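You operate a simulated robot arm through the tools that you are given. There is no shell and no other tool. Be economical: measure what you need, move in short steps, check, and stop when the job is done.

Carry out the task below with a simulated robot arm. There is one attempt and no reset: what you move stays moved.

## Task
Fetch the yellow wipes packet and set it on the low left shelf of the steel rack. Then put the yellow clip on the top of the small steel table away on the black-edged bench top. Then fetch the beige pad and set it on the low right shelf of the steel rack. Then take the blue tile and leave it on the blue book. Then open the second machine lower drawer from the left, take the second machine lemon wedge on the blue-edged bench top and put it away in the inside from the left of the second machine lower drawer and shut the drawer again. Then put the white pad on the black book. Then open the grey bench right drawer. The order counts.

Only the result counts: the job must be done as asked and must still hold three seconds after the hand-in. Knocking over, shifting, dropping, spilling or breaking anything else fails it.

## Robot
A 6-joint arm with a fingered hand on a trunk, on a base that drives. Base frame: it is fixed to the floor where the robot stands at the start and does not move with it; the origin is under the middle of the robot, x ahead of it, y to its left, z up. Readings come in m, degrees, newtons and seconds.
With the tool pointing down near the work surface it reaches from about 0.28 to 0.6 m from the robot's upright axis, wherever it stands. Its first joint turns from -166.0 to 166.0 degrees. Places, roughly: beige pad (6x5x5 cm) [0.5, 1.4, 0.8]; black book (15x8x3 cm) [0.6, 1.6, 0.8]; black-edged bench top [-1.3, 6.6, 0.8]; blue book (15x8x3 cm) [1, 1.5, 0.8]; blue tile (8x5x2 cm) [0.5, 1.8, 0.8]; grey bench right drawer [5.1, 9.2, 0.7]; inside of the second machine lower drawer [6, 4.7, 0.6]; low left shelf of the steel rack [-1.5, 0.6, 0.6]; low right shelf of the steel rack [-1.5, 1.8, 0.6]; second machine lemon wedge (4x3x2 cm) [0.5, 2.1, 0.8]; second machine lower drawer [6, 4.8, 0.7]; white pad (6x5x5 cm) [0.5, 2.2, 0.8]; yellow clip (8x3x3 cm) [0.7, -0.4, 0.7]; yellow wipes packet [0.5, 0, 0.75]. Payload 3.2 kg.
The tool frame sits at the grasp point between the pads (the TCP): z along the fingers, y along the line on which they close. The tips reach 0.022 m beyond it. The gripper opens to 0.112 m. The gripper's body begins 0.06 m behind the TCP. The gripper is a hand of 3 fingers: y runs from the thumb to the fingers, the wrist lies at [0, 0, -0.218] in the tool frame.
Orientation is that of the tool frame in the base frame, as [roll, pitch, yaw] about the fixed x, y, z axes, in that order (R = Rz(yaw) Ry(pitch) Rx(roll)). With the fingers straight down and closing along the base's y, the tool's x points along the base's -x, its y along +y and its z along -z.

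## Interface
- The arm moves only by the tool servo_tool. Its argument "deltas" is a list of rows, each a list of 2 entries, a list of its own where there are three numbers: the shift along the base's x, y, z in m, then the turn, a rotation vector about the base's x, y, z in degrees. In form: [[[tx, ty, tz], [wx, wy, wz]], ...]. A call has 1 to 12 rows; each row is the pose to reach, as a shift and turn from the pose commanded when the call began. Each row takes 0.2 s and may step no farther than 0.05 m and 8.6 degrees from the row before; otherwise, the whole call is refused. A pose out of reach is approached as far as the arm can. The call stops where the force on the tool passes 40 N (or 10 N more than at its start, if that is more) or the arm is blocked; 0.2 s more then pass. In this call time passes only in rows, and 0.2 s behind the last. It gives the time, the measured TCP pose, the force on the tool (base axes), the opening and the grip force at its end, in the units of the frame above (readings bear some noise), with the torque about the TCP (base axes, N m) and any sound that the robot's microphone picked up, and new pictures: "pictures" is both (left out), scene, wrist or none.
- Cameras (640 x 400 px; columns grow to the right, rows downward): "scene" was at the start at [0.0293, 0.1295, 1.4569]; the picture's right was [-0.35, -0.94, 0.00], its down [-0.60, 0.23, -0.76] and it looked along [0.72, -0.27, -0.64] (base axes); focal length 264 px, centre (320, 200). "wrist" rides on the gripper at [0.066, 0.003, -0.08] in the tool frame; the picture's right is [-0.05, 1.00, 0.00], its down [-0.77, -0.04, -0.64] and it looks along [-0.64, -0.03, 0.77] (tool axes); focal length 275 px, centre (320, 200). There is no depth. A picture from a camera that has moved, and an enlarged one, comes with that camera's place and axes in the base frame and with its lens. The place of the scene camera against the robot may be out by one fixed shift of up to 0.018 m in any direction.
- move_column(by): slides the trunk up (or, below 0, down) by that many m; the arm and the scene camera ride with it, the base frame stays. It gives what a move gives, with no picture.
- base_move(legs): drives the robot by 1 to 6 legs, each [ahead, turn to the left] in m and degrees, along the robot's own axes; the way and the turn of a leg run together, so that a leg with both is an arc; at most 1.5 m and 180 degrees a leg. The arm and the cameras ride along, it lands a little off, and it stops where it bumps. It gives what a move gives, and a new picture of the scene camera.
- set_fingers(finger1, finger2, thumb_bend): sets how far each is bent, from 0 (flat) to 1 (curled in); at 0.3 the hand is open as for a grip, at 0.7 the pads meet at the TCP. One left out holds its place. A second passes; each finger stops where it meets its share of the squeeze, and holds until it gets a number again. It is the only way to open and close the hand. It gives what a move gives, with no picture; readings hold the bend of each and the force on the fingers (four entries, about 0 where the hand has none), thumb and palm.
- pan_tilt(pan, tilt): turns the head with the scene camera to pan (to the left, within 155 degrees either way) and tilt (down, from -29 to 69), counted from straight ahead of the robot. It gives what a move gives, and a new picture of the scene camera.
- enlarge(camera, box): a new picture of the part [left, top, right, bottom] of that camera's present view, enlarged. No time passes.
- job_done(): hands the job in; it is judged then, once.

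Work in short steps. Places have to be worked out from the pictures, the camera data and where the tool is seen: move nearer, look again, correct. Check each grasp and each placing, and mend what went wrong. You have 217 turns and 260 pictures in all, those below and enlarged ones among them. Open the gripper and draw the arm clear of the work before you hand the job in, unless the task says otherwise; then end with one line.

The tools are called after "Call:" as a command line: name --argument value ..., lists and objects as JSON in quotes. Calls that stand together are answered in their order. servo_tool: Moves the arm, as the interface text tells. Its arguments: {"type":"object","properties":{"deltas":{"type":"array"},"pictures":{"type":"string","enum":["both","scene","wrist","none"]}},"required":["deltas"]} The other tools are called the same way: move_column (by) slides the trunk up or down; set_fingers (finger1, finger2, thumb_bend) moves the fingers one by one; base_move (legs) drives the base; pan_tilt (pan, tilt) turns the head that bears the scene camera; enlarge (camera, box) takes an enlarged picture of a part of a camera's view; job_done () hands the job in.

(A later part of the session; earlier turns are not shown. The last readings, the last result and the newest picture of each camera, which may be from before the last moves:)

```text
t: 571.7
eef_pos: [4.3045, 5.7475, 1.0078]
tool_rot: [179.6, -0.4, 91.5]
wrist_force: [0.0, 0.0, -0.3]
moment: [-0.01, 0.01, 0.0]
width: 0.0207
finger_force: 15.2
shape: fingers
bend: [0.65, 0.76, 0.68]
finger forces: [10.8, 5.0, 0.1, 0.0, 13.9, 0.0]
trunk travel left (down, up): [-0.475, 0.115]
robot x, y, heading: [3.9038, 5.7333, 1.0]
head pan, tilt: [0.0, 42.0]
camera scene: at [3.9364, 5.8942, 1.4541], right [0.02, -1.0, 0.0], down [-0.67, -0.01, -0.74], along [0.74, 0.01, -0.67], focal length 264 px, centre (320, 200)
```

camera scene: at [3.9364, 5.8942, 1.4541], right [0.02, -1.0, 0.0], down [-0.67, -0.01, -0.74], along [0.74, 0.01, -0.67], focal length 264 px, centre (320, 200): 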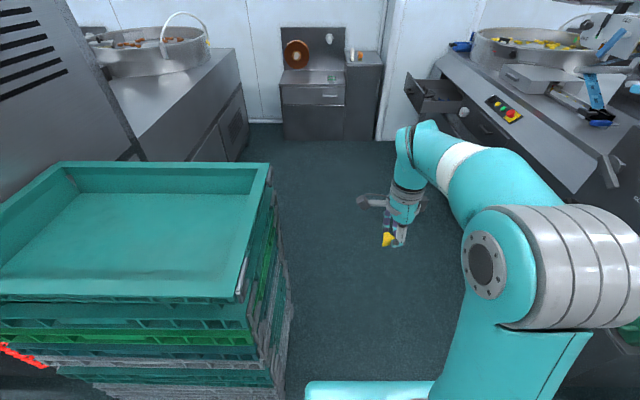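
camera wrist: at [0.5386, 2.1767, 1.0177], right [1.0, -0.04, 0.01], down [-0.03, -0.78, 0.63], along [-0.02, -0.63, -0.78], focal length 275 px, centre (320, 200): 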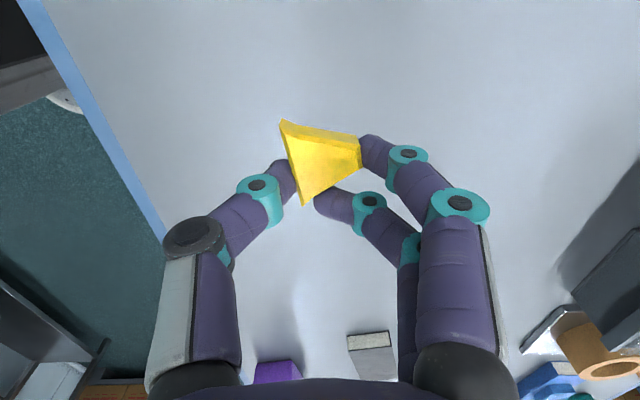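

The open drawer is visible ahead. I'll drive to x≈5.93 and turn to face it.

Call:
base_move --legs '[[0, -2.5], [1.03, 0], [1.0, 0], [0, -88.5]]'

Call:
pan_tilt --pan 10 --tilt 50

```text
t: 586.0
eef_pos: [5.9596, 5.2962, 1.0074]
tool_rot: [179.6, -0.4, 0.9]
wrist_force: [-0.8, 0.6, -0.4]
moment: [-0.02, 0.05, 0.01]
width: 0.0201
finger_force: 14.4
shape: fingers
bend: [0.66, 0.76, 0.68]
finger forces: [10.5, 5.1, 0.1, 0.1, 13.6, 0.0]
trunk travel left (down, up): [-0.475, 0.115]
robot x, y, heading: [5.949, 5.6922, -89.4]
head pan, tilt: [0.0, 42.0]
camera scene: at [6.1275, 5.6652, 1.4541], right [-1.0, -0.01, 0.0], down [0.0, 0.67, -0.74], along [0.0, -0.74, -0.67], focal length 264 px, centre (320, 200)
```

scene: 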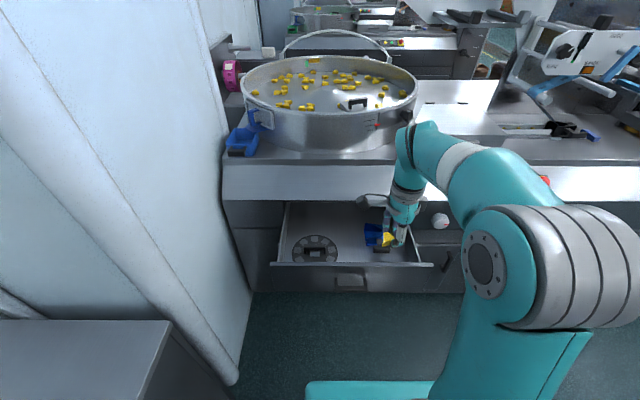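

```text
t: 586.7
eef_pos: [5.9616, 5.2954, 1.0075]
tool_rot: [179.6, -0.4, 0.9]
wrist_force: [0.3, 0.3, -0.5]
moment: [0.01, -0.01, 0.03]
width: 0.0202
finger_force: 15.3
shape: fingers
bend: [0.66, 0.76, 0.68]
finger forces: [10.6, 5.2, 0.0, 0.0, 13.7, 0.1]
trunk travel left (down, up): [-0.475, 0.115]
robot x, y, heading: [5.9511, 5.6929, -89.5]
head pan, tilt: [10.0, 50.0]
camera scene: at [6.1408, 5.673, 1.4429], right [-0.98, -0.18, 0.0], down [-0.14, 0.75, -0.64], along [0.12, -0.63, -0.77], focal length 264 px, centre (320, 200)
```

scene: 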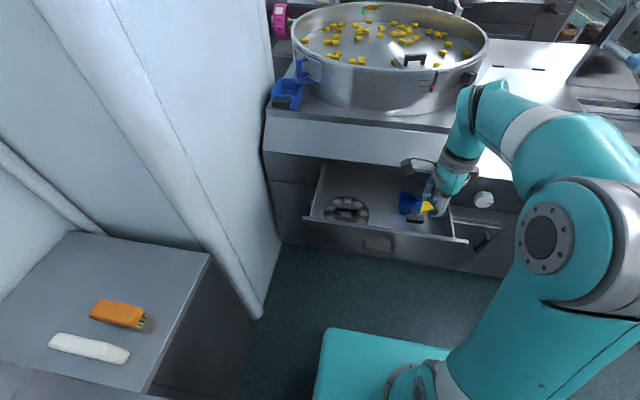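

The drawer's free spot lies between the disk (x≥6.06) and the blue scoop (x≤5.96). I'll move forward and position above (6.01, 5.05).

Call:
base_move --legs '[[0.15, 0]]'

Call:
servo_tool --deltas '[[[0.02, -0.04, 0], [0, 0, 0]], [[0.04, -0.08, 0], [0, 0, 0]], [[0.05, -0.096, -0.02], [0, 0, 0]]]' --pictures "none"

Call:
move_column --by -0.17

Call:
enlarge --camera "wrist" --box '[0, 0, 640, 400]'

Call:
enlarge --camera "scene" --box '[240, 120, 560, 320]'

```text
t: 588.1
eef_pos: [5.9613, 5.143, 1.0071]
tool_rot: [179.6, -0.4, 0.9]
wrist_force: [0.2, -0.2, 0.1]
moment: [0.0, 0.01, 0.01]
width: 0.02
finger_force: 14.7
shape: fingers
bend: [0.66, 0.76, 0.68]
finger forces: [10.6, 5.1, 0.0, 0.0, 13.5, 0.0]
trunk travel left (down, up): [-0.475, 0.115]
robot x, y, heading: [5.9552, 5.5436, -89.9]
head pan, tilt: [10.0, 50.0]
camera scene: at [6.1418, 5.5209, 1.4429], right [-0.98, -0.18, 0.0], down [-0.14, 0.75, -0.64], along [0.12, -0.63, -0.77], focal length 264 px, centre (320, 200)
```

scene: 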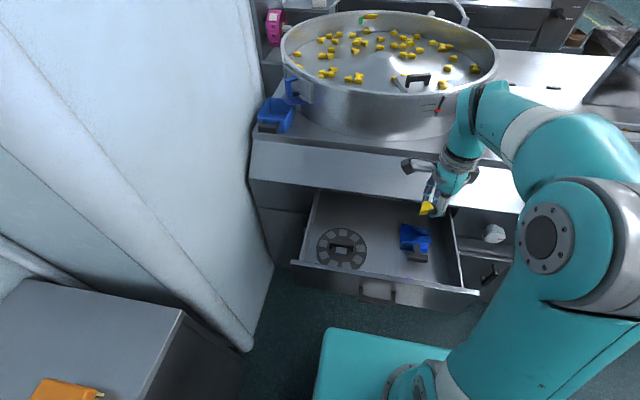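

```text
t: 588.9
eef_pos: [6.0125, 5.0501, 0.9858]
tool_rot: [179.6, -0.4, 0.8]
wrist_force: [-0.1, -0.5, -0.5]
moment: [0.0, 0.02, 0.01]
width: 0.0204
finger_force: 14.1
shape: fingers
bend: [0.66, 0.76, 0.68]
finger forces: [10.5, 4.6, 0.0, 0.0, 13.8, 0.0]
trunk travel left (down, up): [-0.475, 0.115]
robot x, y, heading: [5.9517, 5.544, -89.5]
head pan, tilt: [10.0, 50.0]
```

```text
t: 590.8
eef_pos: [6.0113, 5.0515, 0.8182]
tool_rot: [179.6, -0.4, 0.8]
wrist_force: [-0.2, -0.7, -0.3]
moment: [0.02, 0.01, 0.01]
width: 0.0201
finger_force: 13.9
shape: fingers
bend: [0.66, 0.76, 0.68]
finger forces: [10.4, 4.5, 0.0, 0.0, 13.6, 0.0]
trunk travel left (down, up): [-0.305, 0.285]
robot x, y, heading: [5.9514, 5.5427, -89.8]
head pan, tilt: [10.0, 50.0]
```

```text
1.00 times, centred on (320, 200) of wrist (not enlarged: the box is as wide or as high as the picture)
camera zoom: at [6.0771, 5.0496, 0.8984], right [-0.03, -1.0, 0.01], down [-0.78, 0.03, 0.63], along [-0.63, 0.02, -0.78], focal length 275 px, centre (320, 200)
```

zoom: 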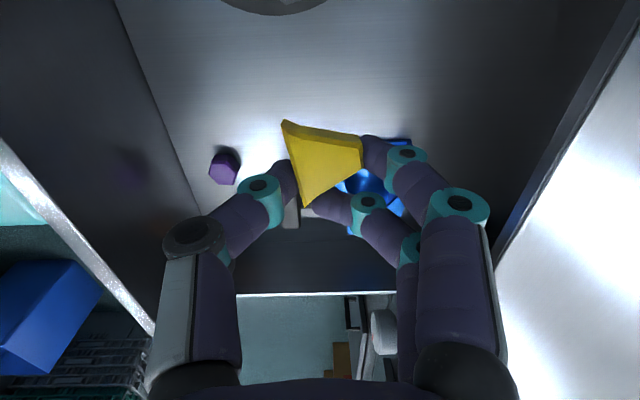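

```text
2.00 times, centred on (400, 220) of scene
camera zoom: at [6.1418, 5.5216, 1.2729], right [-0.98, -0.18, 0.0], down [-0.14, 0.75, -0.64], along [0.12, -0.63, -0.77], focal length 527 px, centre (160, 160)
```

zoom: 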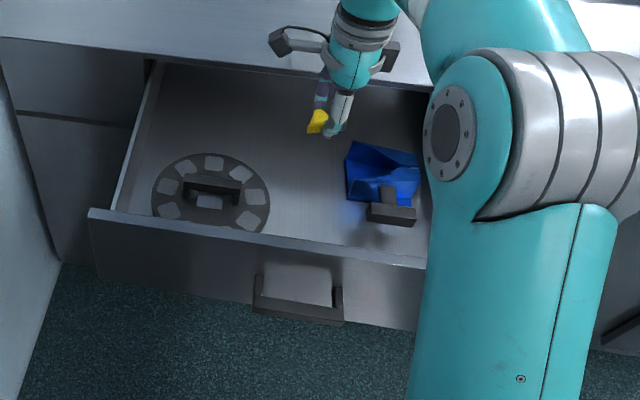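

The spot under the wedge is free floor. I'll lower into the drawer until contact.

Call:
servo_tool --deltas '[[[0.003, 0, -0.04], [0, 0, 0]], [[0.003, 0, -0.08], [0, 0, 0]], [[0.003, 0, -0.1], [0, 0, 0]], [[0.003, 0, -0.11], [0, 0, 0]], [[0.003, 0, -0.12], [0, 0, 0]], [[0.003, 0, -0.13], [0, 0, 0]], [[0.003, 0, -0.14], [0, 0, 0]], [[0.003, 0, -0.148], [0, 0, 0]], [[0.003, 0, -0.156], [0, 0, 0]], [[0.003, 0, -0.164], [0, 0, 0]]]' --pictures "wrist"

```text
t: 593.0
eef_pos: [6.0147, 5.0482, 0.6636]
tool_rot: [178.6, -0.5, 0.9]
wrist_force: [-2.0, -1.3, 27.7]
moment: [-0.12, -0.07, 0.0]
width: 0.02
finger_force: 29.6
shape: fingers
bend: [0.7, 0.76, 0.72]
finger forces: [25.1, 6.1, 0.0, 0.1, 28.2, 0.0]
trunk travel left (down, up): [-0.305, 0.285]
robot x, y, heading: [5.9552, 5.5425, -89.6]
head pan, tilt: [10.0, 50.0]
stopped in row 10: the force on the tool passed its limit at 49 N (the readings are from after the stop); the commanded pose is now the measured one
camera wrist: at [6.08, 5.0478, 0.7454], right [-0.03, -1.0, 0.02], down [-0.78, 0.04, 0.63], along [-0.63, 0.0, -0.78], focal length 275 px, centre (320, 200)
```

wrist: 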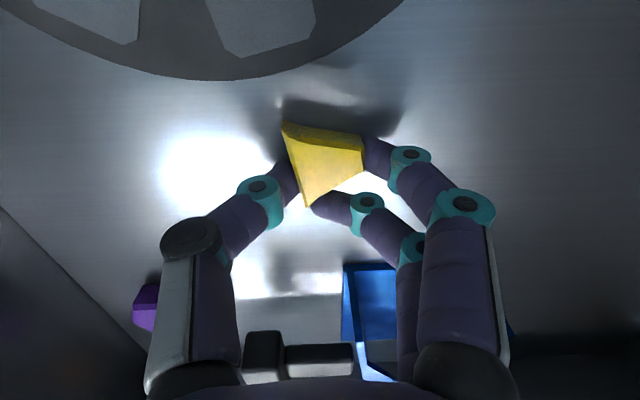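

On the drawer floor. I'll ease up, release and lift out.

Call:
servo_tool --deltas '[[[0, 0, 0.005], [0, 0, 0]]]' --pictures "none"

Call:
set_fingers --finger1 0.52 --finger2 0.52 --thumb_bend 0.52

Call:
servo_tool --deltas '[[[0, 0, 0.03], [0, 0, 0]], [[0, 0, 0.07], [0, 0, 0]], [[0, 0, 0.11], [0, 0, 0]], [[0, 0, 0.15], [0, 0, 0]], [[0, 0.03, 0.18], [0, 0, 0]], [[0, 0.06, 0.2], [0, 0, 0]]]' --pictures "wrist"

```text
t: 593.4
eef_pos: [6.0151, 5.0494, 0.6656]
tool_rot: [179.2, -0.6, 0.8]
wrist_force: [-1.2, -0.8, 5.3]
moment: [-0.08, -0.01, -0.05]
width: 0.0203
finger_force: 17.7
shape: fingers
bend: [0.7, 0.76, 0.7]
finger forces: [15.8, 5.2, 0.1, 0.0, 14.5, 0.1]
trunk travel left (down, up): [-0.305, 0.285]
robot x, y, heading: [5.9519, 5.542, -89.8]
head pan, tilt: [10.0, 50.0]
```

```text
t: 594.5
eef_pos: [6.0149, 5.0476, 0.6696]
tool_rot: [178.7, -0.5, 0.9]
wrist_force: [-1.3, -1.0, 25.6]
moment: [0.75, 0.05, 0.02]
width: 0.0462
finger_force: 12.8
shape: fingers
bend: [0.52, 0.52, 0.55]
finger forces: [0.1, 0.0, 0.1, 0.0, 25.5, 0.1]
trunk travel left (down, up): [-0.305, 0.285]
robot x, y, heading: [5.9505, 5.5405, -89.8]
head pan, tilt: [10.0, 50.0]
stopped: the force on the tool passed its limit at 40 N (the readings are from after the stop); the commanded pose is now the measured one
```

```text
t: 595.9
eef_pos: [6.0167, 5.1074, 0.8649]
tool_rot: [178.8, -0.5, 0.9]
wrist_force: [0.8, -0.4, -0.1]
moment: [0.0, 0.02, 0.02]
width: 0.0488
finger_force: 0.1
shape: fingers
bend: [0.52, 0.52, 0.52]
finger forces: [0.0, 0.1, 0.1, 0.1, 0.0, 0.0]
trunk travel left (down, up): [-0.305, 0.285]
robot x, y, heading: [5.9532, 5.5433, -89.8]
head pan, tilt: [10.0, 50.0]
camera wrist: at [6.0817, 5.1079, 0.9452], right [-0.03, -1.0, 0.02], down [-0.78, 0.04, 0.63], along [-0.63, 0.01, -0.78], focal length 275 px, centre (320, 200)
```

wrist: 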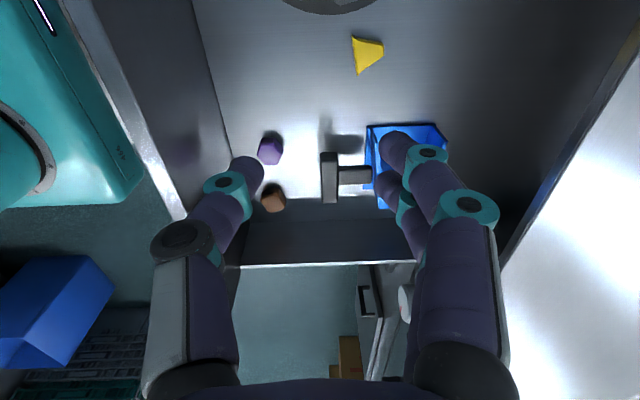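

The wedge lies in the drawer. To shut it, I'll back up, make a fist, tilt the hand forward and lower it in front of the drawer panel beside the handle.

Call:
base_move --legs '[[-0.22, 0]]'

Call:
set_fingers --finger1 0.75 --finger2 0.75 --thumb_bend 0.75

Call:
servo_tool --deltas '[[[-0.02, 0.005, 0.01], [-8, 0, 0]], [[-0.04, 0.01, 0.01], [-16, 0, 0]], [[-0.06, 0.015, 0.01], [-24, 0, 0]], [[-0.08, 0.015, 0], [-32, 0, 0]], [[-0.1, 0.015, 0], [-40, 0, 0]], [[-0.102, 0.015, 0], [-46, 0, 0]]]' --pictures "none"

Call:
move_column --by -0.17

Call:
enlarge --camera "scene" --box '[200, 100, 520, 300]'

```text
t: 597.5
eef_pos: [6.0175, 5.3268, 0.8638]
tool_rot: [179.0, -0.5, 1.2]
wrist_force: [0.4, -1.6, -0.6]
moment: [0.0, -0.02, 0.0]
width: 0.049
finger_force: 0.0
shape: fingers
bend: [0.52, 0.52, 0.52]
finger forces: [0.0, 0.1, 0.1, 0.0, 0.0, 0.0]
trunk travel left (down, up): [-0.305, 0.285]
robot x, y, heading: [5.9507, 5.7598, -89.1]
head pan, tilt: [10.0, 50.0]
camera scene: at [6.1398, 5.7414, 1.2729], right [-0.98, -0.19, 0.0], down [-0.14, 0.75, -0.64], along [0.12, -0.63, -0.77], focal length 264 px, centre (320, 200)
```

scene: 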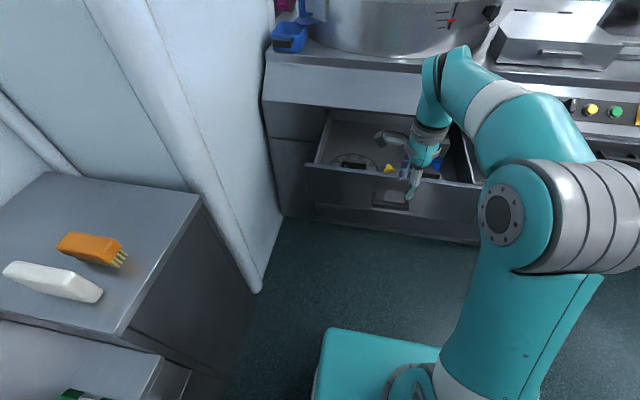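

```text
t: 598.5
eef_pos: [6.0168, 5.3274, 0.8635]
tool_rot: [178.9, -0.4, 1.2]
wrist_force: [0.6, -0.4, -0.4]
moment: [-0.04, 0.01, 0.03]
width: 0.0
finger_force: 0.1
shape: fingers
bend: [0.74, 0.74, 0.73]
finger forces: [0.0, 0.1, 0.1, 0.0, 0.1, 0.0]
trunk travel left (down, up): [-0.305, 0.285]
robot x, y, heading: [5.9493, 5.7589, -89.3]
head pan, tilt: [10.0, 50.0]
```

```text
t: 599.9
eef_pos: [5.9143, 5.3434, 0.8645]
tool_rot: [132.9, 0.6, 1.0]
wrist_force: [-0.8, -1.0, -1.0]
moment: [-0.01, 0.03, -0.01]
width: 0.0
finger_force: 0.0
shape: fingers
bend: [0.74, 0.74, 0.73]
finger forces: [0.0, 0.0, 0.1, 0.1, 0.1, 0.1]
trunk travel left (down, up): [-0.305, 0.285]
robot x, y, heading: [5.9542, 5.7632, -89.3]
head pan, tilt: [10.0, 50.0]
```

```text
t: 601.9
eef_pos: [5.9149, 5.3427, 0.6944]
tool_rot: [132.8, 0.5, 1.2]
wrist_force: [0.1, 0.5, 0.2]
moment: [0.01, 0.03, 0.03]
width: 0.0
finger_force: 0.0
shape: fingers
bend: [0.74, 0.74, 0.73]
finger forces: [0.1, 0.1, 0.0, 0.1, 0.0, 0.0]
trunk travel left (down, up): [-0.135, 0.455]
robot x, y, heading: [5.9506, 5.7603, -89.2]
head pan, tilt: [10.0, 50.0]
```

```text
2.00 times, centred on (360, 200) of scene
camera zoom: at [6.1398, 5.7415, 1.1029], right [-0.98, -0.19, 0.0], down [-0.14, 0.75, -0.64], along [0.12, -0.63, -0.77], focal length 527 px, centre (240, 200)
```

zoom: 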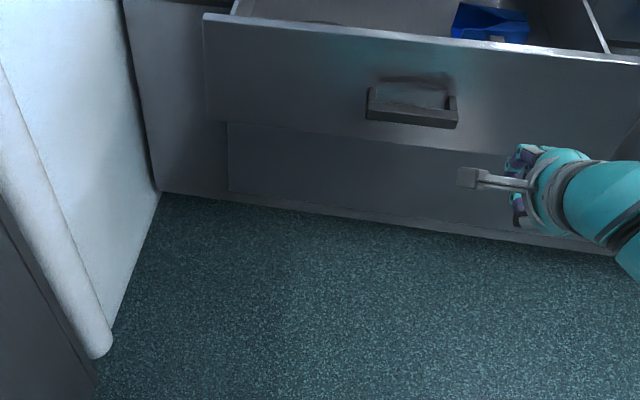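

The fist lines up with the flat panel beside the handle. I'll push by driving forward 0.32 m.

Call:
base_move --legs '[[0.32, 0]]'

```text
t: 604.0
eef_pos: [5.9155, 5.0153, 0.6953]
tool_rot: [132.9, 0.4, 0.8]
wrist_force: [0.4, -0.6, -0.1]
moment: [-0.03, 0.01, -0.02]
width: 0.0
finger_force: 0.1
shape: fingers
bend: [0.74, 0.74, 0.73]
finger forces: [0.0, 0.0, 0.0, 0.0, 0.1, 0.1]
trunk travel left (down, up): [-0.135, 0.455]
robot x, y, heading: [5.9528, 5.4329, -89.5]
head pan, tilt: [10.0, 50.0]
camera scene: at [6.1429, 5.4126, 1.1029], right [-0.98, -0.18, 0.0], down [-0.14, 0.75, -0.64], along [0.12, -0.63, -0.77], focal length 264 px, centre (320, 200)
```

scene: 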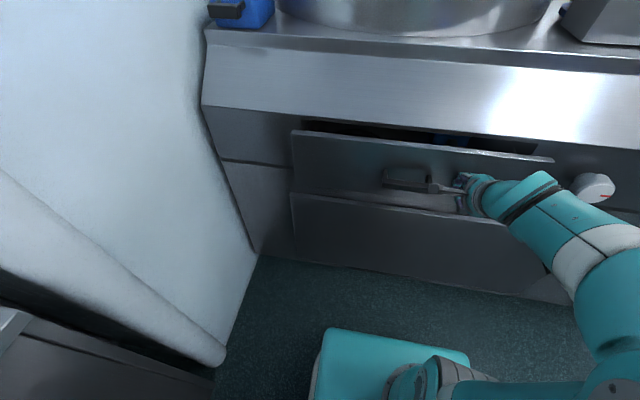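

The drawer is nearly shut. I'll push the rest with the arm under force watch.

Call:
servo_tool --deltas '[[[0, -0.015, 0], [0, 0, 0]], [[0, -0.03, 0], [0, 0, 0]], [[0, -0.045, 0], [0, 0, 0]], [[0, -0.06, 0], [0, 0, 0]], [[0, -0.075, 0], [0, 0, 0]], [[0, -0.09, 0], [0, 0, 0]]]' --pictures "scene"

```text
t: 605.0
eef_pos: [5.915, 4.9616, 0.6961]
tool_rot: [132.8, 0.5, 0.9]
wrist_force: [1.5, 34.6, 11.3]
moment: [-0.41, 0.0, 0.03]
width: 0.0002
finger_force: 17.5
shape: fingers
bend: [0.77, 0.77, 0.73]
finger forces: [17.1, 17.6, 0.1, 0.0, 0.0, 0.0]
trunk travel left (down, up): [-0.135, 0.455]
robot x, y, heading: [5.9539, 5.4304, -89.7]
head pan, tilt: [10.0, 50.0]
stopped in row 5: the force on the tool passed its limit at 45 N (the readings are from after the stop); the commanded pose is now the measured one
camera scene: at [6.1431, 5.4174, 1.1031], right [-0.98, -0.18, 0.0], down [-0.14, 0.75, -0.65], along [0.12, -0.64, -0.76], focal length 264 px, centre (320, 200)
```

scene: 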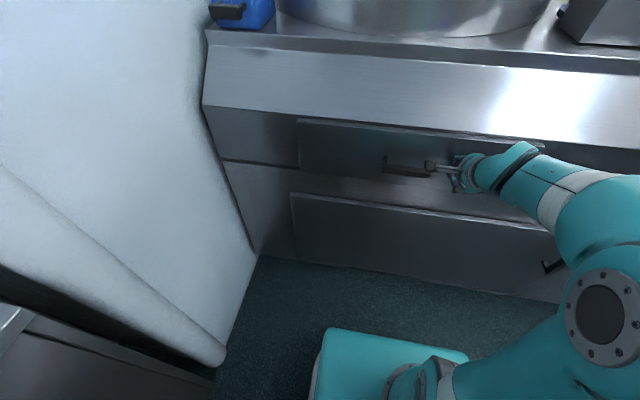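

The drawer is shut (firm stop). I'll back off, raise the trunk and drive back by the north route for the white pad.

Call:
servo_tool --deltas '[[[0, 0.03, 0], [0, 0, 0]], [[0, 0.07, 0.02], [0, 0, 0]]]' --pictures "none"

Call:
base_move --legs '[[-0.25, 0]]'

Call:
move_column --by 0.34

Call:
base_move --legs '[[0, -90.5], [1.2, 0], [1.2, 0], [1.12, 0], [0, -89.5]]'

```text
t: 605.6
eef_pos: [5.9147, 5.0263, 0.7143]
tool_rot: [133.0, 0.5, 0.9]
wrist_force: [0.2, -0.8, -0.1]
moment: [0.0, -0.01, 0.01]
width: 0.0
finger_force: 0.0
shape: fingers
bend: [0.76, 0.76, 0.73]
finger forces: [0.0, 0.0, 0.0, 0.0, 0.0, 0.0]
trunk travel left (down, up): [-0.135, 0.455]
robot x, y, heading: [5.9537, 5.4355, -89.9]
head pan, tilt: [10.0, 50.0]
```

```text
t: 607.5
eef_pos: [5.9136, 5.2764, 0.7137]
tool_rot: [133.1, 0.5, 0.8]
wrist_force: [0.0, 0.8, -0.7]
moment: [-0.02, 0.0, 0.03]
width: 0.0
finger_force: 0.1
shape: fingers
bend: [0.76, 0.76, 0.73]
finger forces: [0.0, 0.0, 0.0, 0.1, 0.0, 0.0]
trunk travel left (down, up): [-0.135, 0.455]
robot x, y, heading: [5.9543, 5.6846, -89.9]
head pan, tilt: [10.0, 50.0]
camera scene: at [6.1413, 5.6619, 1.1029], right [-0.98, -0.18, 0.0], down [-0.14, 0.75, -0.64], along [0.12, -0.63, -0.77], focal length 264 px, centre (320, 200)
```

scene: 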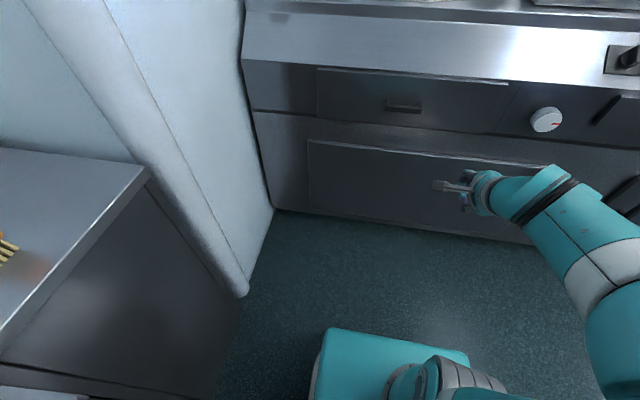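

```text
t: 610.8
eef_pos: [5.913, 5.2767, 1.053]
tool_rot: [133.0, 0.5, 0.8]
wrist_force: [-0.7, 0.4, 0.1]
moment: [0.0, 0.0, 0.0]
width: 0.0003
finger_force: 0.0
shape: fingers
bend: [0.76, 0.76, 0.73]
finger forces: [0.0, 0.0, 0.0, 0.1, 0.0, 0.0]
trunk travel left (down, up): [-0.475, 0.115]
robot x, y, heading: [5.9484, 5.6802, -89.8]
head pan, tilt: [10.0, 50.0]
```

```text
t: 635.5
eef_pos: [2.4716, 6.0676, 1.0551]
tool_rot: [133.0, 0.6, -178.2]
wrist_force: [0.0, -0.4, 1.0]
moment: [0.01, 0.01, -0.02]
width: 0.0
finger_force: 0.0
shape: fingers
bend: [0.76, 0.76, 0.73]
finger forces: [0.0, 0.0, 0.1, 0.0, 0.0, 0.0]
trunk travel left (down, up): [-0.475, 0.115]
robot x, y, heading: [2.438, 5.6611, 90.9]
head pan, tilt: [10.0, 50.0]
camera scene: at [2.2705, 5.6661, 1.4429], right [0.98, 0.2, 0.0], down [0.15, -0.75, -0.64], along [-0.13, 0.63, -0.77], focal length 264 px, centre (320, 200)
```

scene: 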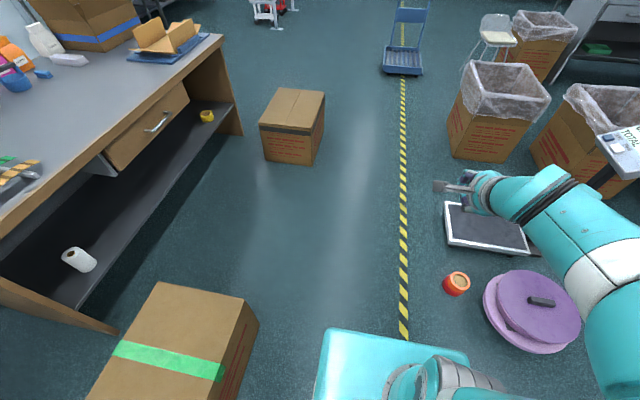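

On course. Around the north end again.

Call:
base_move --legs '[[1.2, 0], [1.25, 0], [0, 89], [1.38, 0], [1.38, 0], [0, 90]]'

```text
t: 668.0
eef_pos: [-0.4012, 7.5524, 1.0536]
tool_rot: [133.0, 0.4, 1.7]
wrist_force: [-0.3, 0.6, 0.1]
moment: [0.03, -0.02, -0.01]
width: 0.0
finger_force: 0.1
shape: fingers
bend: [0.76, 0.76, 0.73]
finger forces: [0.0, 0.0, 0.1, 0.0, 0.0, 0.0]
trunk travel left (down, up): [-0.475, 0.115]
robot x, y, heading: [-0.3715, 7.958, -88.9]
head pan, tilt: [10.0, 50.0]
camera scene: at [-0.1793, 7.9404, 1.4429], right [-0.98, -0.19, 0.0], down [-0.15, 0.75, -0.64], along [0.13, -0.63, -0.77], focal length 264 px, centre (320, 200)
```

scene: 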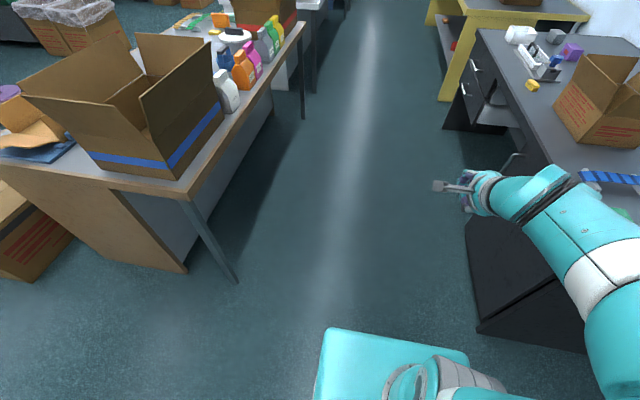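

Straight down the corridor.

Call:
base_move --legs '[[0, -1.3], [1.5, 0], [1.5, 0]]'

```text
t: 682.9
eef_pos: [-0.3846, 4.5317, 1.0542]
tool_rot: [133.1, 0.5, 1.4]
wrist_force: [0.1, -0.1, -0.5]
moment: [-0.01, 0.0, 0.02]
width: 0.0001
finger_force: 0.0
shape: fingers
bend: [0.76, 0.76, 0.73]
finger forces: [0.0, 0.0, 0.0, 0.0, 0.0, 0.0]
trunk travel left (down, up): [-0.475, 0.115]
robot x, y, heading: [-0.3509, 4.9378, -88.9]
head pan, tilt: [10.0, 50.0]
camera scene: at [-0.1606, 4.9191, 1.4429], right [-0.98, -0.19, 0.0], down [-0.15, 0.75, -0.64], along [0.12, -0.63, -0.77], focal length 264 px, centre (320, 200)
```

scene: 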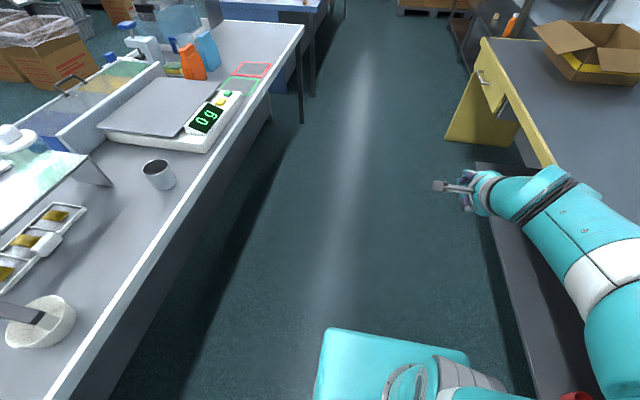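

Next to y≈2.15, turn to face the bench, and untilt the hand.

Call:
base_move --legs '[[0, -1], [1.4, 0], [1.38, 0], [0, 90]]'

Call:
servo_tool --deltas '[[[0.0, 0.02, -0.01], [0, 8, 0]], [[0.0, 0.02, -0.03], [0, 16, 0]], [[0.01, 0.02, -0.05], [0, 24, 0]], [[0.02, 0.03, -0.06], [0, 32, 0]], [[0.03, 0.03, -0.06], [0, 40, 0]], [[0.04, 0.03, -0.06], [0, 47, 0]]]' --pictures "none"

Call:
set_fingers --finger1 0.36 --finger2 0.36 --thumb_bend 0.36

Call:
pan_tilt --pan 0 --tilt 42

```text
t: 700.6
eef_pos: [0.0861, 2.1021, 1.0537]
tool_rot: [133.0, 0.5, 92.3]
wrist_force: [-0.1, -0.6, 0.0]
moment: [-0.01, -0.02, -0.02]
width: 0.0002
finger_force: 0.1
shape: fingers
bend: [0.76, 0.76, 0.73]
finger forces: [0.0, 0.0, 0.1, 0.0, 0.0, 0.0]
trunk travel left (down, up): [-0.475, 0.115]
robot x, y, heading: [-0.3243, 2.1305, 2.0]
head pan, tilt: [10.0, 50.0]
camera scene: at [-0.3014, 2.3038, 1.4429], right [0.2, -0.98, 0.0], down [-0.75, -0.16, -0.64], along [0.63, 0.13, -0.77], focal length 264 px, centre (320, 200)
```

scene: 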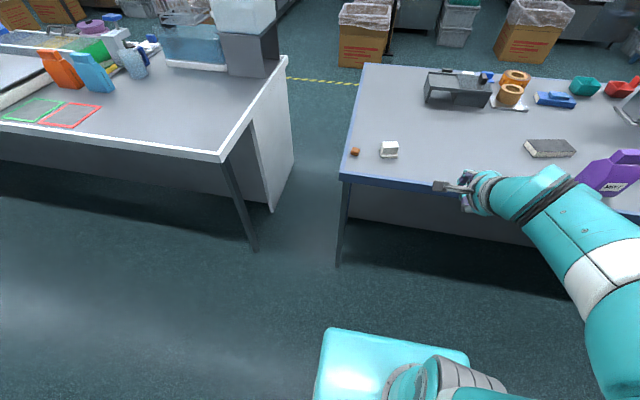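

```text
t: 702.0
eef_pos: [0.1288, 2.1318, 0.9956]
tool_rot: [-180.0, -1.3, 91.8]
wrist_force: [-0.2, -0.7, -0.2]
moment: [0.0, 0.0, -0.02]
width: 0.0005
finger_force: 0.1
shape: fingers
bend: [0.76, 0.76, 0.73]
finger forces: [0.0, 0.0, 0.0, 0.0, 0.0, 0.1]
trunk travel left (down, up): [-0.475, 0.115]
robot x, y, heading: [-0.3215, 2.1334, 2.1]
head pan, tilt: [10.0, 50.0]
```

```text
t: 703.0
eef_pos: [0.1267, 2.1314, 0.9944]
tool_rot: [179.9, -1.3, 91.9]
wrist_force: [-0.3, 0.5, 0.2]
moment: [-0.01, 0.01, -0.02]
width: 0.0944
finger_force: 0.1
shape: fingers
bend: [0.36, 0.36, 0.36]
finger forces: [0.0, 0.1, 0.1, 0.0, 0.0, 0.0]
trunk travel left (down, up): [-0.475, 0.115]
robot x, y, heading: [-0.3243, 2.1296, 1.7]
head pan, tilt: [10.0, 50.0]
```

```text
t: 703.8
eef_pos: [0.1273, 2.1318, 0.9934]
tool_rot: [180.0, -1.3, 91.8]
wrist_force: [0.4, 0.1, 0.7]
moment: [0.01, 0.04, -0.01]
width: 0.0945
finger_force: 0.0
shape: fingers
bend: [0.36, 0.36, 0.36]
finger forces: [0.0, 0.0, 0.1, 0.0, 0.0, 0.1]
trunk travel left (down, up): [-0.475, 0.115]
robot x, y, heading: [-0.3223, 2.1309, 1.7]
head pan, tilt: [0.0, 42.0]
camera scene: at [-0.2931, 2.2908, 1.4541], right [0.03, -1.0, 0.0], down [-0.67, -0.02, -0.74], along [0.74, 0.02, -0.67], focal length 264 px, centre (320, 200)
```

scene: 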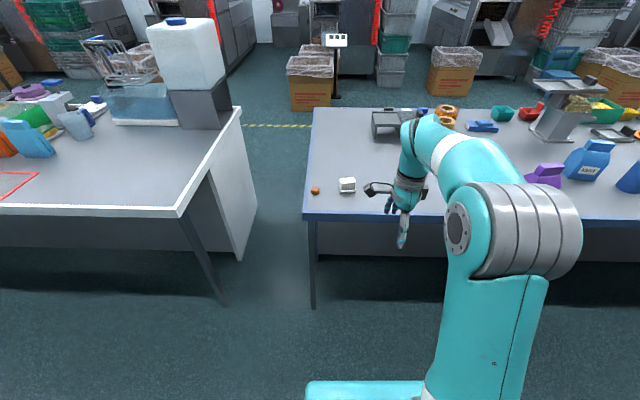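

The white pad is near (0.525, 2.21). I'll drive in 0.3 m and position above it.

Call:
base_move --legs '[[0.3, 0]]'

Call:
servo_tool --deltas '[[[0.03, 0.02, 0], [0, 0, 0]], [[0.06, 0.045, 0], [0, 0, 0]], [[0.085, 0.065, -0.02], [0, 0, 0]]]' --pictures "wrist"

```text
t: 705.8
eef_pos: [0.4314, 2.1405, 0.9945]
tool_rot: [180.0, -1.3, 91.9]
wrist_force: [0.4, -0.1, 0.5]
moment: [-0.01, 0.05, -0.01]
width: 0.0945
finger_force: 0.1
shape: fingers
bend: [0.36, 0.36, 0.36]
finger forces: [0.0, 0.0, 0.1, 0.0, 0.0, 0.1]
trunk travel left (down, up): [-0.475, 0.115]
robot x, y, heading: [-0.0192, 2.1394, 1.6]
head pan, tilt: [0.0, 42.0]
camera scene: at [0.0115, 2.3, 1.4541], right [0.03, -1.0, 0.0], down [-0.67, -0.02, -0.74], along [0.74, 0.02, -0.67], focal length 264 px, centre (320, 200)
```

scene: 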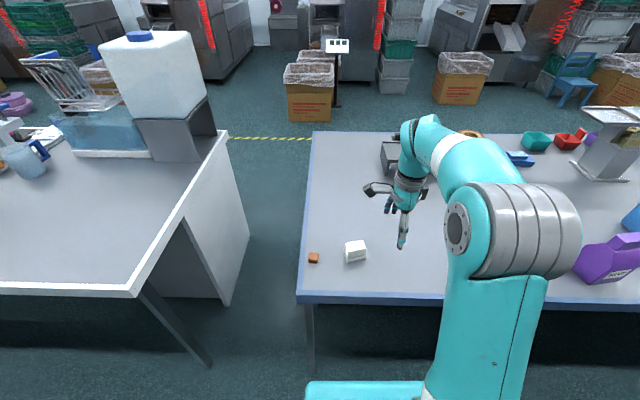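

```text
t: 706.6
eef_pos: [0.5158, 2.2061, 0.9749]
tool_rot: [180.0, -1.3, 91.8]
wrist_force: [0.3, -0.2, -0.5]
moment: [0.0, 0.01, -0.01]
width: 0.0947
finger_force: 0.1
shape: fingers
bend: [0.36, 0.36, 0.36]
finger forces: [0.0, 0.0, 0.1, 0.0, 0.0, 0.0]
trunk travel left (down, up): [-0.475, 0.115]
robot x, y, heading: [-0.0126, 2.1387, 1.6]
head pan, tilt: [0.0, 42.0]
camera wrist: at [0.5167, 2.2718, 1.0573], right [1.0, -0.01, 0.0], down [-0.01, -0.79, 0.62], along [-0.01, -0.62, -0.79], focal length 275 px, centre (320, 200)
```

wrist: 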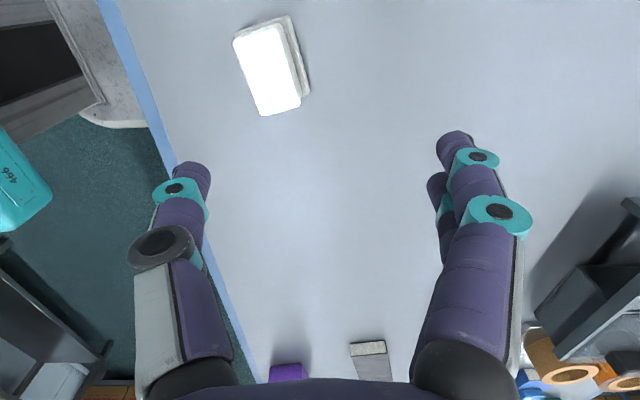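

The pad's top is centred near (0.478, 2.218), turned about +13°. I'll align and descend partway.

Call:
servo_tool --deltas '[[[-0.015, 0.005, -0.02], [0, 0, 5]], [[-0.03, 0.01, -0.05], [0, 0, 10]], [[-0.038, 0.012, -0.085], [0, 0, 13]]]' --pictures "wrist"

```text
t: 707.4
eef_pos: [0.4759, 2.2179, 0.8874]
tool_rot: [179.9, -1.3, 104.9]
wrist_force: [0.5, 0.2, 0.1]
moment: [-0.01, -0.03, -0.02]
width: 0.0946
finger_force: 0.0
shape: fingers
bend: [0.36, 0.36, 0.36]
finger forces: [0.1, 0.0, 0.0, 0.0, 0.0, 0.0]
trunk travel left (down, up): [-0.475, 0.115]
robot x, y, heading: [-0.019, 2.1417, 1.5]
head pan, tilt: [0.0, 42.0]
camera wrist: at [0.4629, 2.2807, 0.9693], right [0.98, 0.21, 0.0], down [0.17, -0.77, 0.62], along [0.13, -0.6, -0.79], focal length 275 px, centre (320, 200)
```

wrist: 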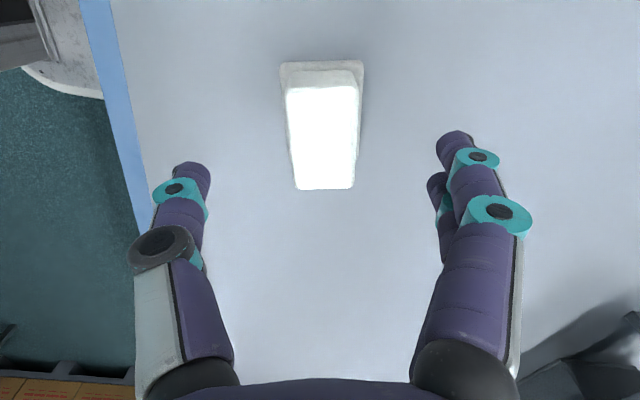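

Well aligned and centred. Down and grip.

Call:
servo_tool --deltas '[[[0, 0, -0.025], [0, 0, 0]], [[0, 0, -0.042], [0, 0, 0]], [[0, 0, -0.053], [0, 0, 0]]]' --pictures "none"

Call:
set_fingers --finger1 0.72 --finger2 0.72 --thumb_bend 0.72

Call:
servo_tool --deltas '[[[0, 0, 0.03], [0, 0, 0]], [[0, 0, 0.07], [0, 0, 0]], [[0, 0, 0.11], [0, 0, 0]], [[-0.03, 0, 0.15], [0, 0, 0]]]' --pictures "wrist"

```text
t: 708.2
eef_pos: [0.478, 2.217, 0.8355]
tool_rot: [179.9, -1.3, 104.9]
wrist_force: [0.7, 0.0, -1.0]
moment: [-0.01, 0.03, 0.02]
width: 0.0948
finger_force: 0.0
shape: fingers
bend: [0.36, 0.36, 0.36]
finger forces: [0.1, 0.0, 0.0, 0.0, 0.0, 0.0]
trunk travel left (down, up): [-0.475, 0.115]
robot x, y, heading: [-0.0159, 2.1386, 1.7]
head pan, tilt: [0.0, 42.0]
```

```text
t: 709.2
eef_pos: [0.4779, 2.2183, 0.836]
tool_rot: [179.9, -1.3, 104.9]
wrist_force: [2.5, 0.6, 9.4]
moment: [0.05, -0.22, 0.01]
width: 0.0302
finger_force: 21.5
shape: fingers
bend: [0.62, 0.63, 0.64]
finger forces: [12.5, 14.6, 0.0, 0.0, 16.6, 0.0]
trunk travel left (down, up): [-0.475, 0.115]
robot x, y, heading: [-0.0169, 2.1376, 1.7]
head pan, tilt: [0.0, 42.0]
```

```text
t: 710.2
eef_pos: [0.4455, 2.2193, 0.9881]
tool_rot: [179.9, -1.3, 104.8]
wrist_force: [0.4, -0.7, -1.3]
moment: [-0.03, 0.0, -0.01]
width: 0.0299
finger_force: 14.5
shape: fingers
bend: [0.62, 0.63, 0.64]
finger forces: [7.0, 6.8, 0.1, 0.0, 15.7, 0.0]
trunk travel left (down, up): [-0.475, 0.115]
robot x, y, heading: [-0.0168, 2.1379, 1.8]
head pan, tilt: [0.0, 42.0]
camera wrist: at [0.432, 2.283, 1.0694], right [0.98, 0.21, 0.0], down [0.17, -0.77, 0.62], along [0.13, -0.6, -0.79], focal length 275 px, centre (320, 200)
```

wrist: 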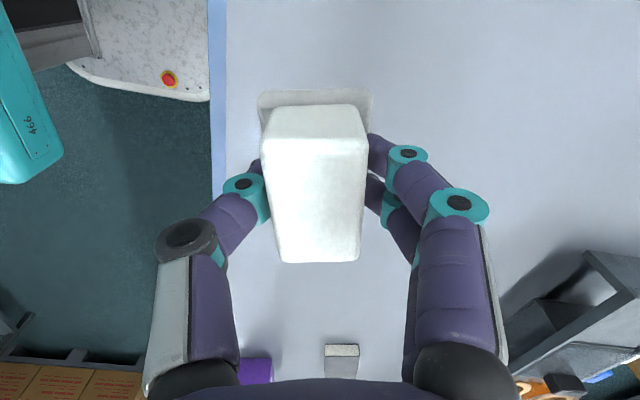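

The white pad is held. The black book's centre works out to (0.628, 1.632), turned the same +14°. I'll drive over to face it.

Call:
base_move --legs '[[-0.33, 0], [0, -91.7], [0.5, 0], [0, 90], [0.2, 0]]'

```text
t: 723.9
eef_pos: [0.3107, 1.6748, 0.987]
tool_rot: [180.0, -1.3, 101.3]
wrist_force: [0.0, -0.5, -0.5]
moment: [-0.01, -0.01, 0.03]
width: 0.0294
finger_force: 14.2
shape: fingers
bend: [0.63, 0.63, 0.64]
finger forces: [6.7, 6.6, 0.0, 0.1, 14.4, 0.0]
trunk travel left (down, up): [-0.475, 0.115]
robot x, y, heading: [-0.1588, 1.6291, -1.7]
head pan, tilt: [0.0, 42.0]
camera scene: at [-0.1183, 1.7835, 1.4541], right [-0.03, -1.0, 0.0], down [-0.67, 0.02, -0.74], along [0.74, -0.02, -0.67], focal length 264 px, centre (320, 200)
```

scene: 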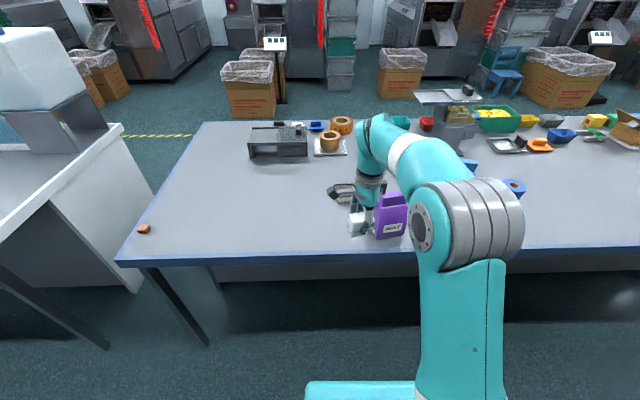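

The hand passes beside the bottle with clearance. I'll drive 0.2 m forward, then extend over the book.

Call:
base_move --legs '[[0.21, 0]]'

Call:
servo_tool --deltas '[[[0.03, 0.0, 0], [0, 0, 1]], [[0.06, -0.01, 0], [0, 0, 2]], [[0.09, -0.02, 0], [0, 0, 3]], [[0.11, -0.035, 0], [0, 0, 3]]]'

```text
t: 725.5
eef_pos: [0.524, 1.6678, 0.9865]
tool_rot: [180.0, -1.4, 101.2]
wrist_force: [0.6, 0.2, -1.3]
moment: [0.01, 0.03, -0.01]
width: 0.0294
finger_force: 14.2
shape: fingers
bend: [0.63, 0.63, 0.64]
finger forces: [6.7, 6.5, 0.1, 0.1, 14.5, 0.0]
trunk travel left (down, up): [-0.475, 0.115]
robot x, y, heading: [0.0573, 1.6153, -1.8]
head pan, tilt: [0.0, 42.0]
camera scene: at [0.0953, 1.7766, 1.4541], right [-0.03, -1.0, 0.0], down [-0.67, 0.02, -0.74], along [0.74, -0.02, -0.67], focal length 264 px, centre (320, 200)
```

scene: 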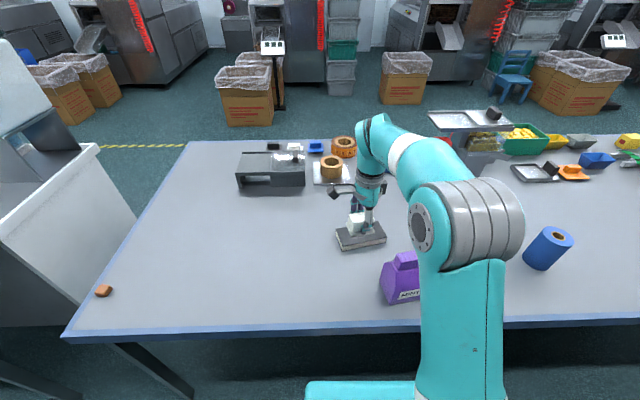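

```text
t: 726.5
eef_pos: [0.6343, 1.6332, 0.9876]
tool_rot: [-179.9, -1.3, 104.4]
wrist_force: [0.6, 0.3, -0.1]
moment: [-0.03, -0.03, 0.03]
width: 0.0285
finger_force: 14.8
shape: fingers
bend: [0.64, 0.64, 0.64]
finger forces: [7.1, 7.2, 0.0, 0.0, 15.1, 0.0]
trunk travel left (down, up): [-0.475, 0.115]
robot x, y, heading: [0.0561, 1.6211, -2.1]
head pan, tilt: [0.0, 42.0]
camera scene: at [0.0957, 1.7765, 1.4541], right [-0.03, -1.0, 0.0], down [-0.67, 0.02, -0.74], along [0.74, -0.02, -0.67], focal length 264 px, centre (320, 200)
camera wrist: at [0.621, 1.6968, 1.0683], right [0.98, 0.2, 0.0], down [0.16, -0.77, 0.62], along [0.12, -0.61, -0.79], focal length 275 px, centre (320, 200)
```

scene: 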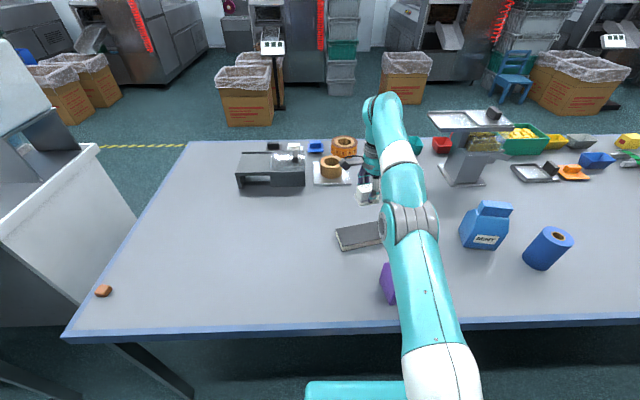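
wrist: 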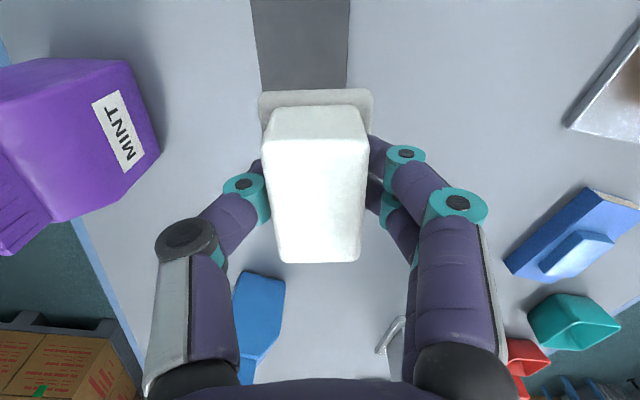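

The book's centre line is about 1.4 cm nearer me. I'll shift and lower to contact.

Call:
servo_tool --deltas '[[[-0.014, 0.0, -0.04], [0, 0, 0]], [[-0.014, 0, -0.08], [0, 0, 0]], [[-0.014, 0, -0.1], [0, 0, 0]], [[-0.014, 0, -0.108], [0, 0, 0]], [[-0.014, 0, -0.114], [0, 0, 0]], [[-0.014, 0, -0.119], [0, 0, 0]], [[-0.014, 0, -0.124], [0, 0, 0]], [[-0.014, 0, -0.129], [0, 0, 0]], [[-0.014, 0, -0.134], [0, 0, 0]]]'

```text
t: 728.5
eef_pos: [0.6218, 1.6339, 0.8614]
tool_rot: [179.0, -1.2, 104.2]
wrist_force: [-1.9, 0.5, 21.7]
moment: [-0.04, 0.26, 0.01]
width: 0.0278
finger_force: 25.0
shape: fingers
bend: [0.67, 0.67, 0.66]
finger forces: [11.4, 10.5, 0.0, 0.0, 28.5, 0.0]
trunk travel left (down, up): [-0.475, 0.115]
robot x, y, heading: [0.0547, 1.6185, -1.9]
head pan, tilt: [0.0, 42.0]
stopped in row 9: the force on the tool passed its limit at 45 N (the readings are from after the stop); the commanded pose is now the measured one
camera scene: at [0.0919, 1.7766, 1.4544], right [-0.03, -1.0, 0.0], down [-0.67, 0.02, -0.74], along [0.74, -0.02, -0.67], focal length 264 px, centre (320, 200)
camera wrist: at [0.6069, 1.6973, 0.9428], right [0.98, 0.2, 0.02], down [0.15, -0.77, 0.62], along [0.14, -0.6, -0.78], focal length 275 px, centre (320, 200)
```

scene: 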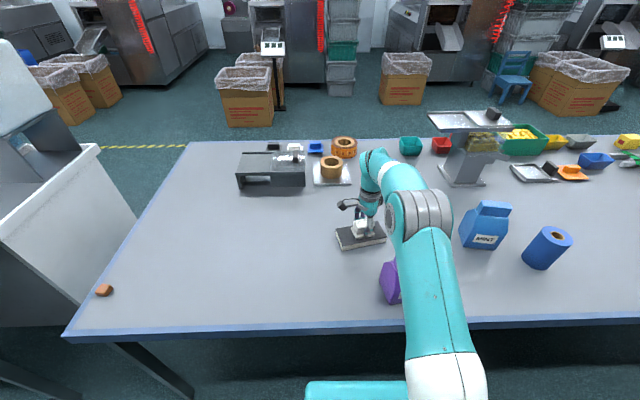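
wrist: 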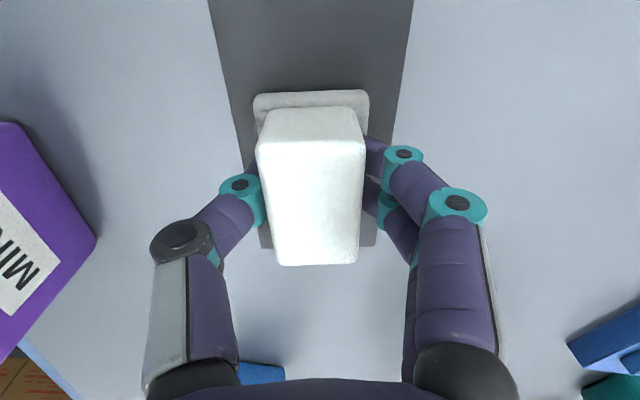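

The pad sits flat on the book, well inside its edges. I'll ease up, release and lift.

Call:
servo_tool --deltas '[[[0, 0, 0.006], [0, 0, 0]]]' --pictures "none"

Call:
set_fingers --finger1 0.5 --finger2 0.5 --thumb_bend 0.5

Call:
servo_tool --deltas '[[[0, 0, 0.03], [0, 0, 0]], [[0, 0, 0.07], [0, 0, 0]], [[0, 0, 0.11], [0, 0, 0]], [[0, 0, 0.14], [0, 0, 0]]]'

```text
t: 728.9
eef_pos: [0.6227, 1.6337, 0.8631]
tool_rot: [179.5, -1.2, 104.3]
wrist_force: [-0.2, -0.5, -0.6]
moment: [0.0, -0.01, 0.04]
width: 0.0282
finger_force: 16.2
shape: fingers
bend: [0.66, 0.66, 0.65]
finger forces: [7.9, 7.6, 0.1, 0.0, 16.3, 0.0]
trunk travel left (down, up): [-0.475, 0.115]
robot x, y, heading: [0.0577, 1.6156, -2.0]
head pan, tilt: [0.0, 42.0]
```

```text
t: 729.9
eef_pos: [0.6231, 1.6335, 0.8636]
tool_rot: [179.4, -1.2, 104.4]
wrist_force: [0.2, 0.1, 0.0]
moment: [0.02, -0.02, -0.01]
width: 0.0543
finger_force: 0.0
shape: fingers
bend: [0.5, 0.5, 0.5]
finger forces: [0.0, 0.0, 0.0, 0.0, 0.1, 0.0]
trunk travel left (down, up): [-0.475, 0.115]
robot x, y, heading: [0.0596, 1.6223, -2.2]
head pan, tilt: [0.0, 42.0]
```

```text
t: 730.9
eef_pos: [0.6228, 1.6327, 1.005]
tool_rot: [179.4, -1.2, 104.3]
wrist_force: [-0.5, 0.5, -0.3]
moment: [0.01, -0.02, 0.02]
width: 0.0544
finger_force: 0.0
shape: fingers
bend: [0.5, 0.5, 0.5]
finger forces: [0.0, 0.0, 0.1, 0.1, 0.1, 0.0]
trunk travel left (down, up): [-0.475, 0.115]
robot x, y, heading: [0.0582, 1.6174, -2.0]
head pan, tilt: [0.0, 42.0]
camera scene: at [0.0949, 1.7765, 1.4541], right [-0.03, -1.0, 0.0], down [-0.67, 0.02, -0.74], along [0.74, -0.02, -0.67], focal length 264 px, centre (320, 200)
camera wrist: at [0.6095, 1.6969, 1.0863], right [0.98, 0.2, 0.01], down [0.15, -0.77, 0.62], along [0.13, -0.61, -0.79], focal length 275 px, centre (320, 200)
```

scene: 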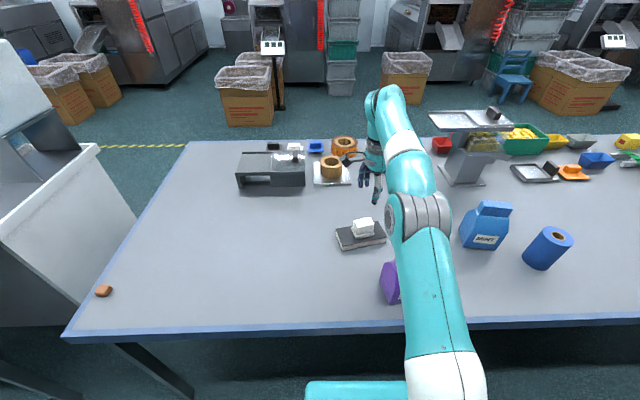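
wrist: 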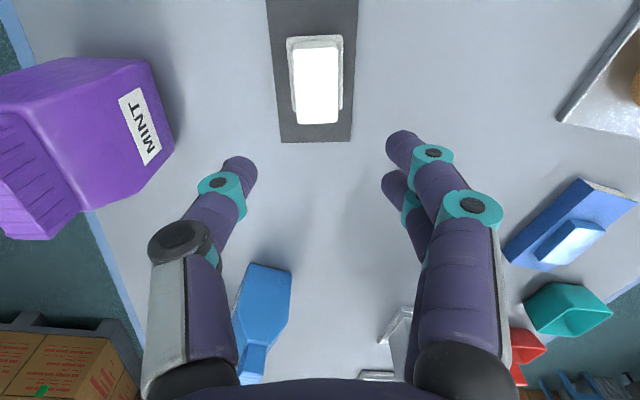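

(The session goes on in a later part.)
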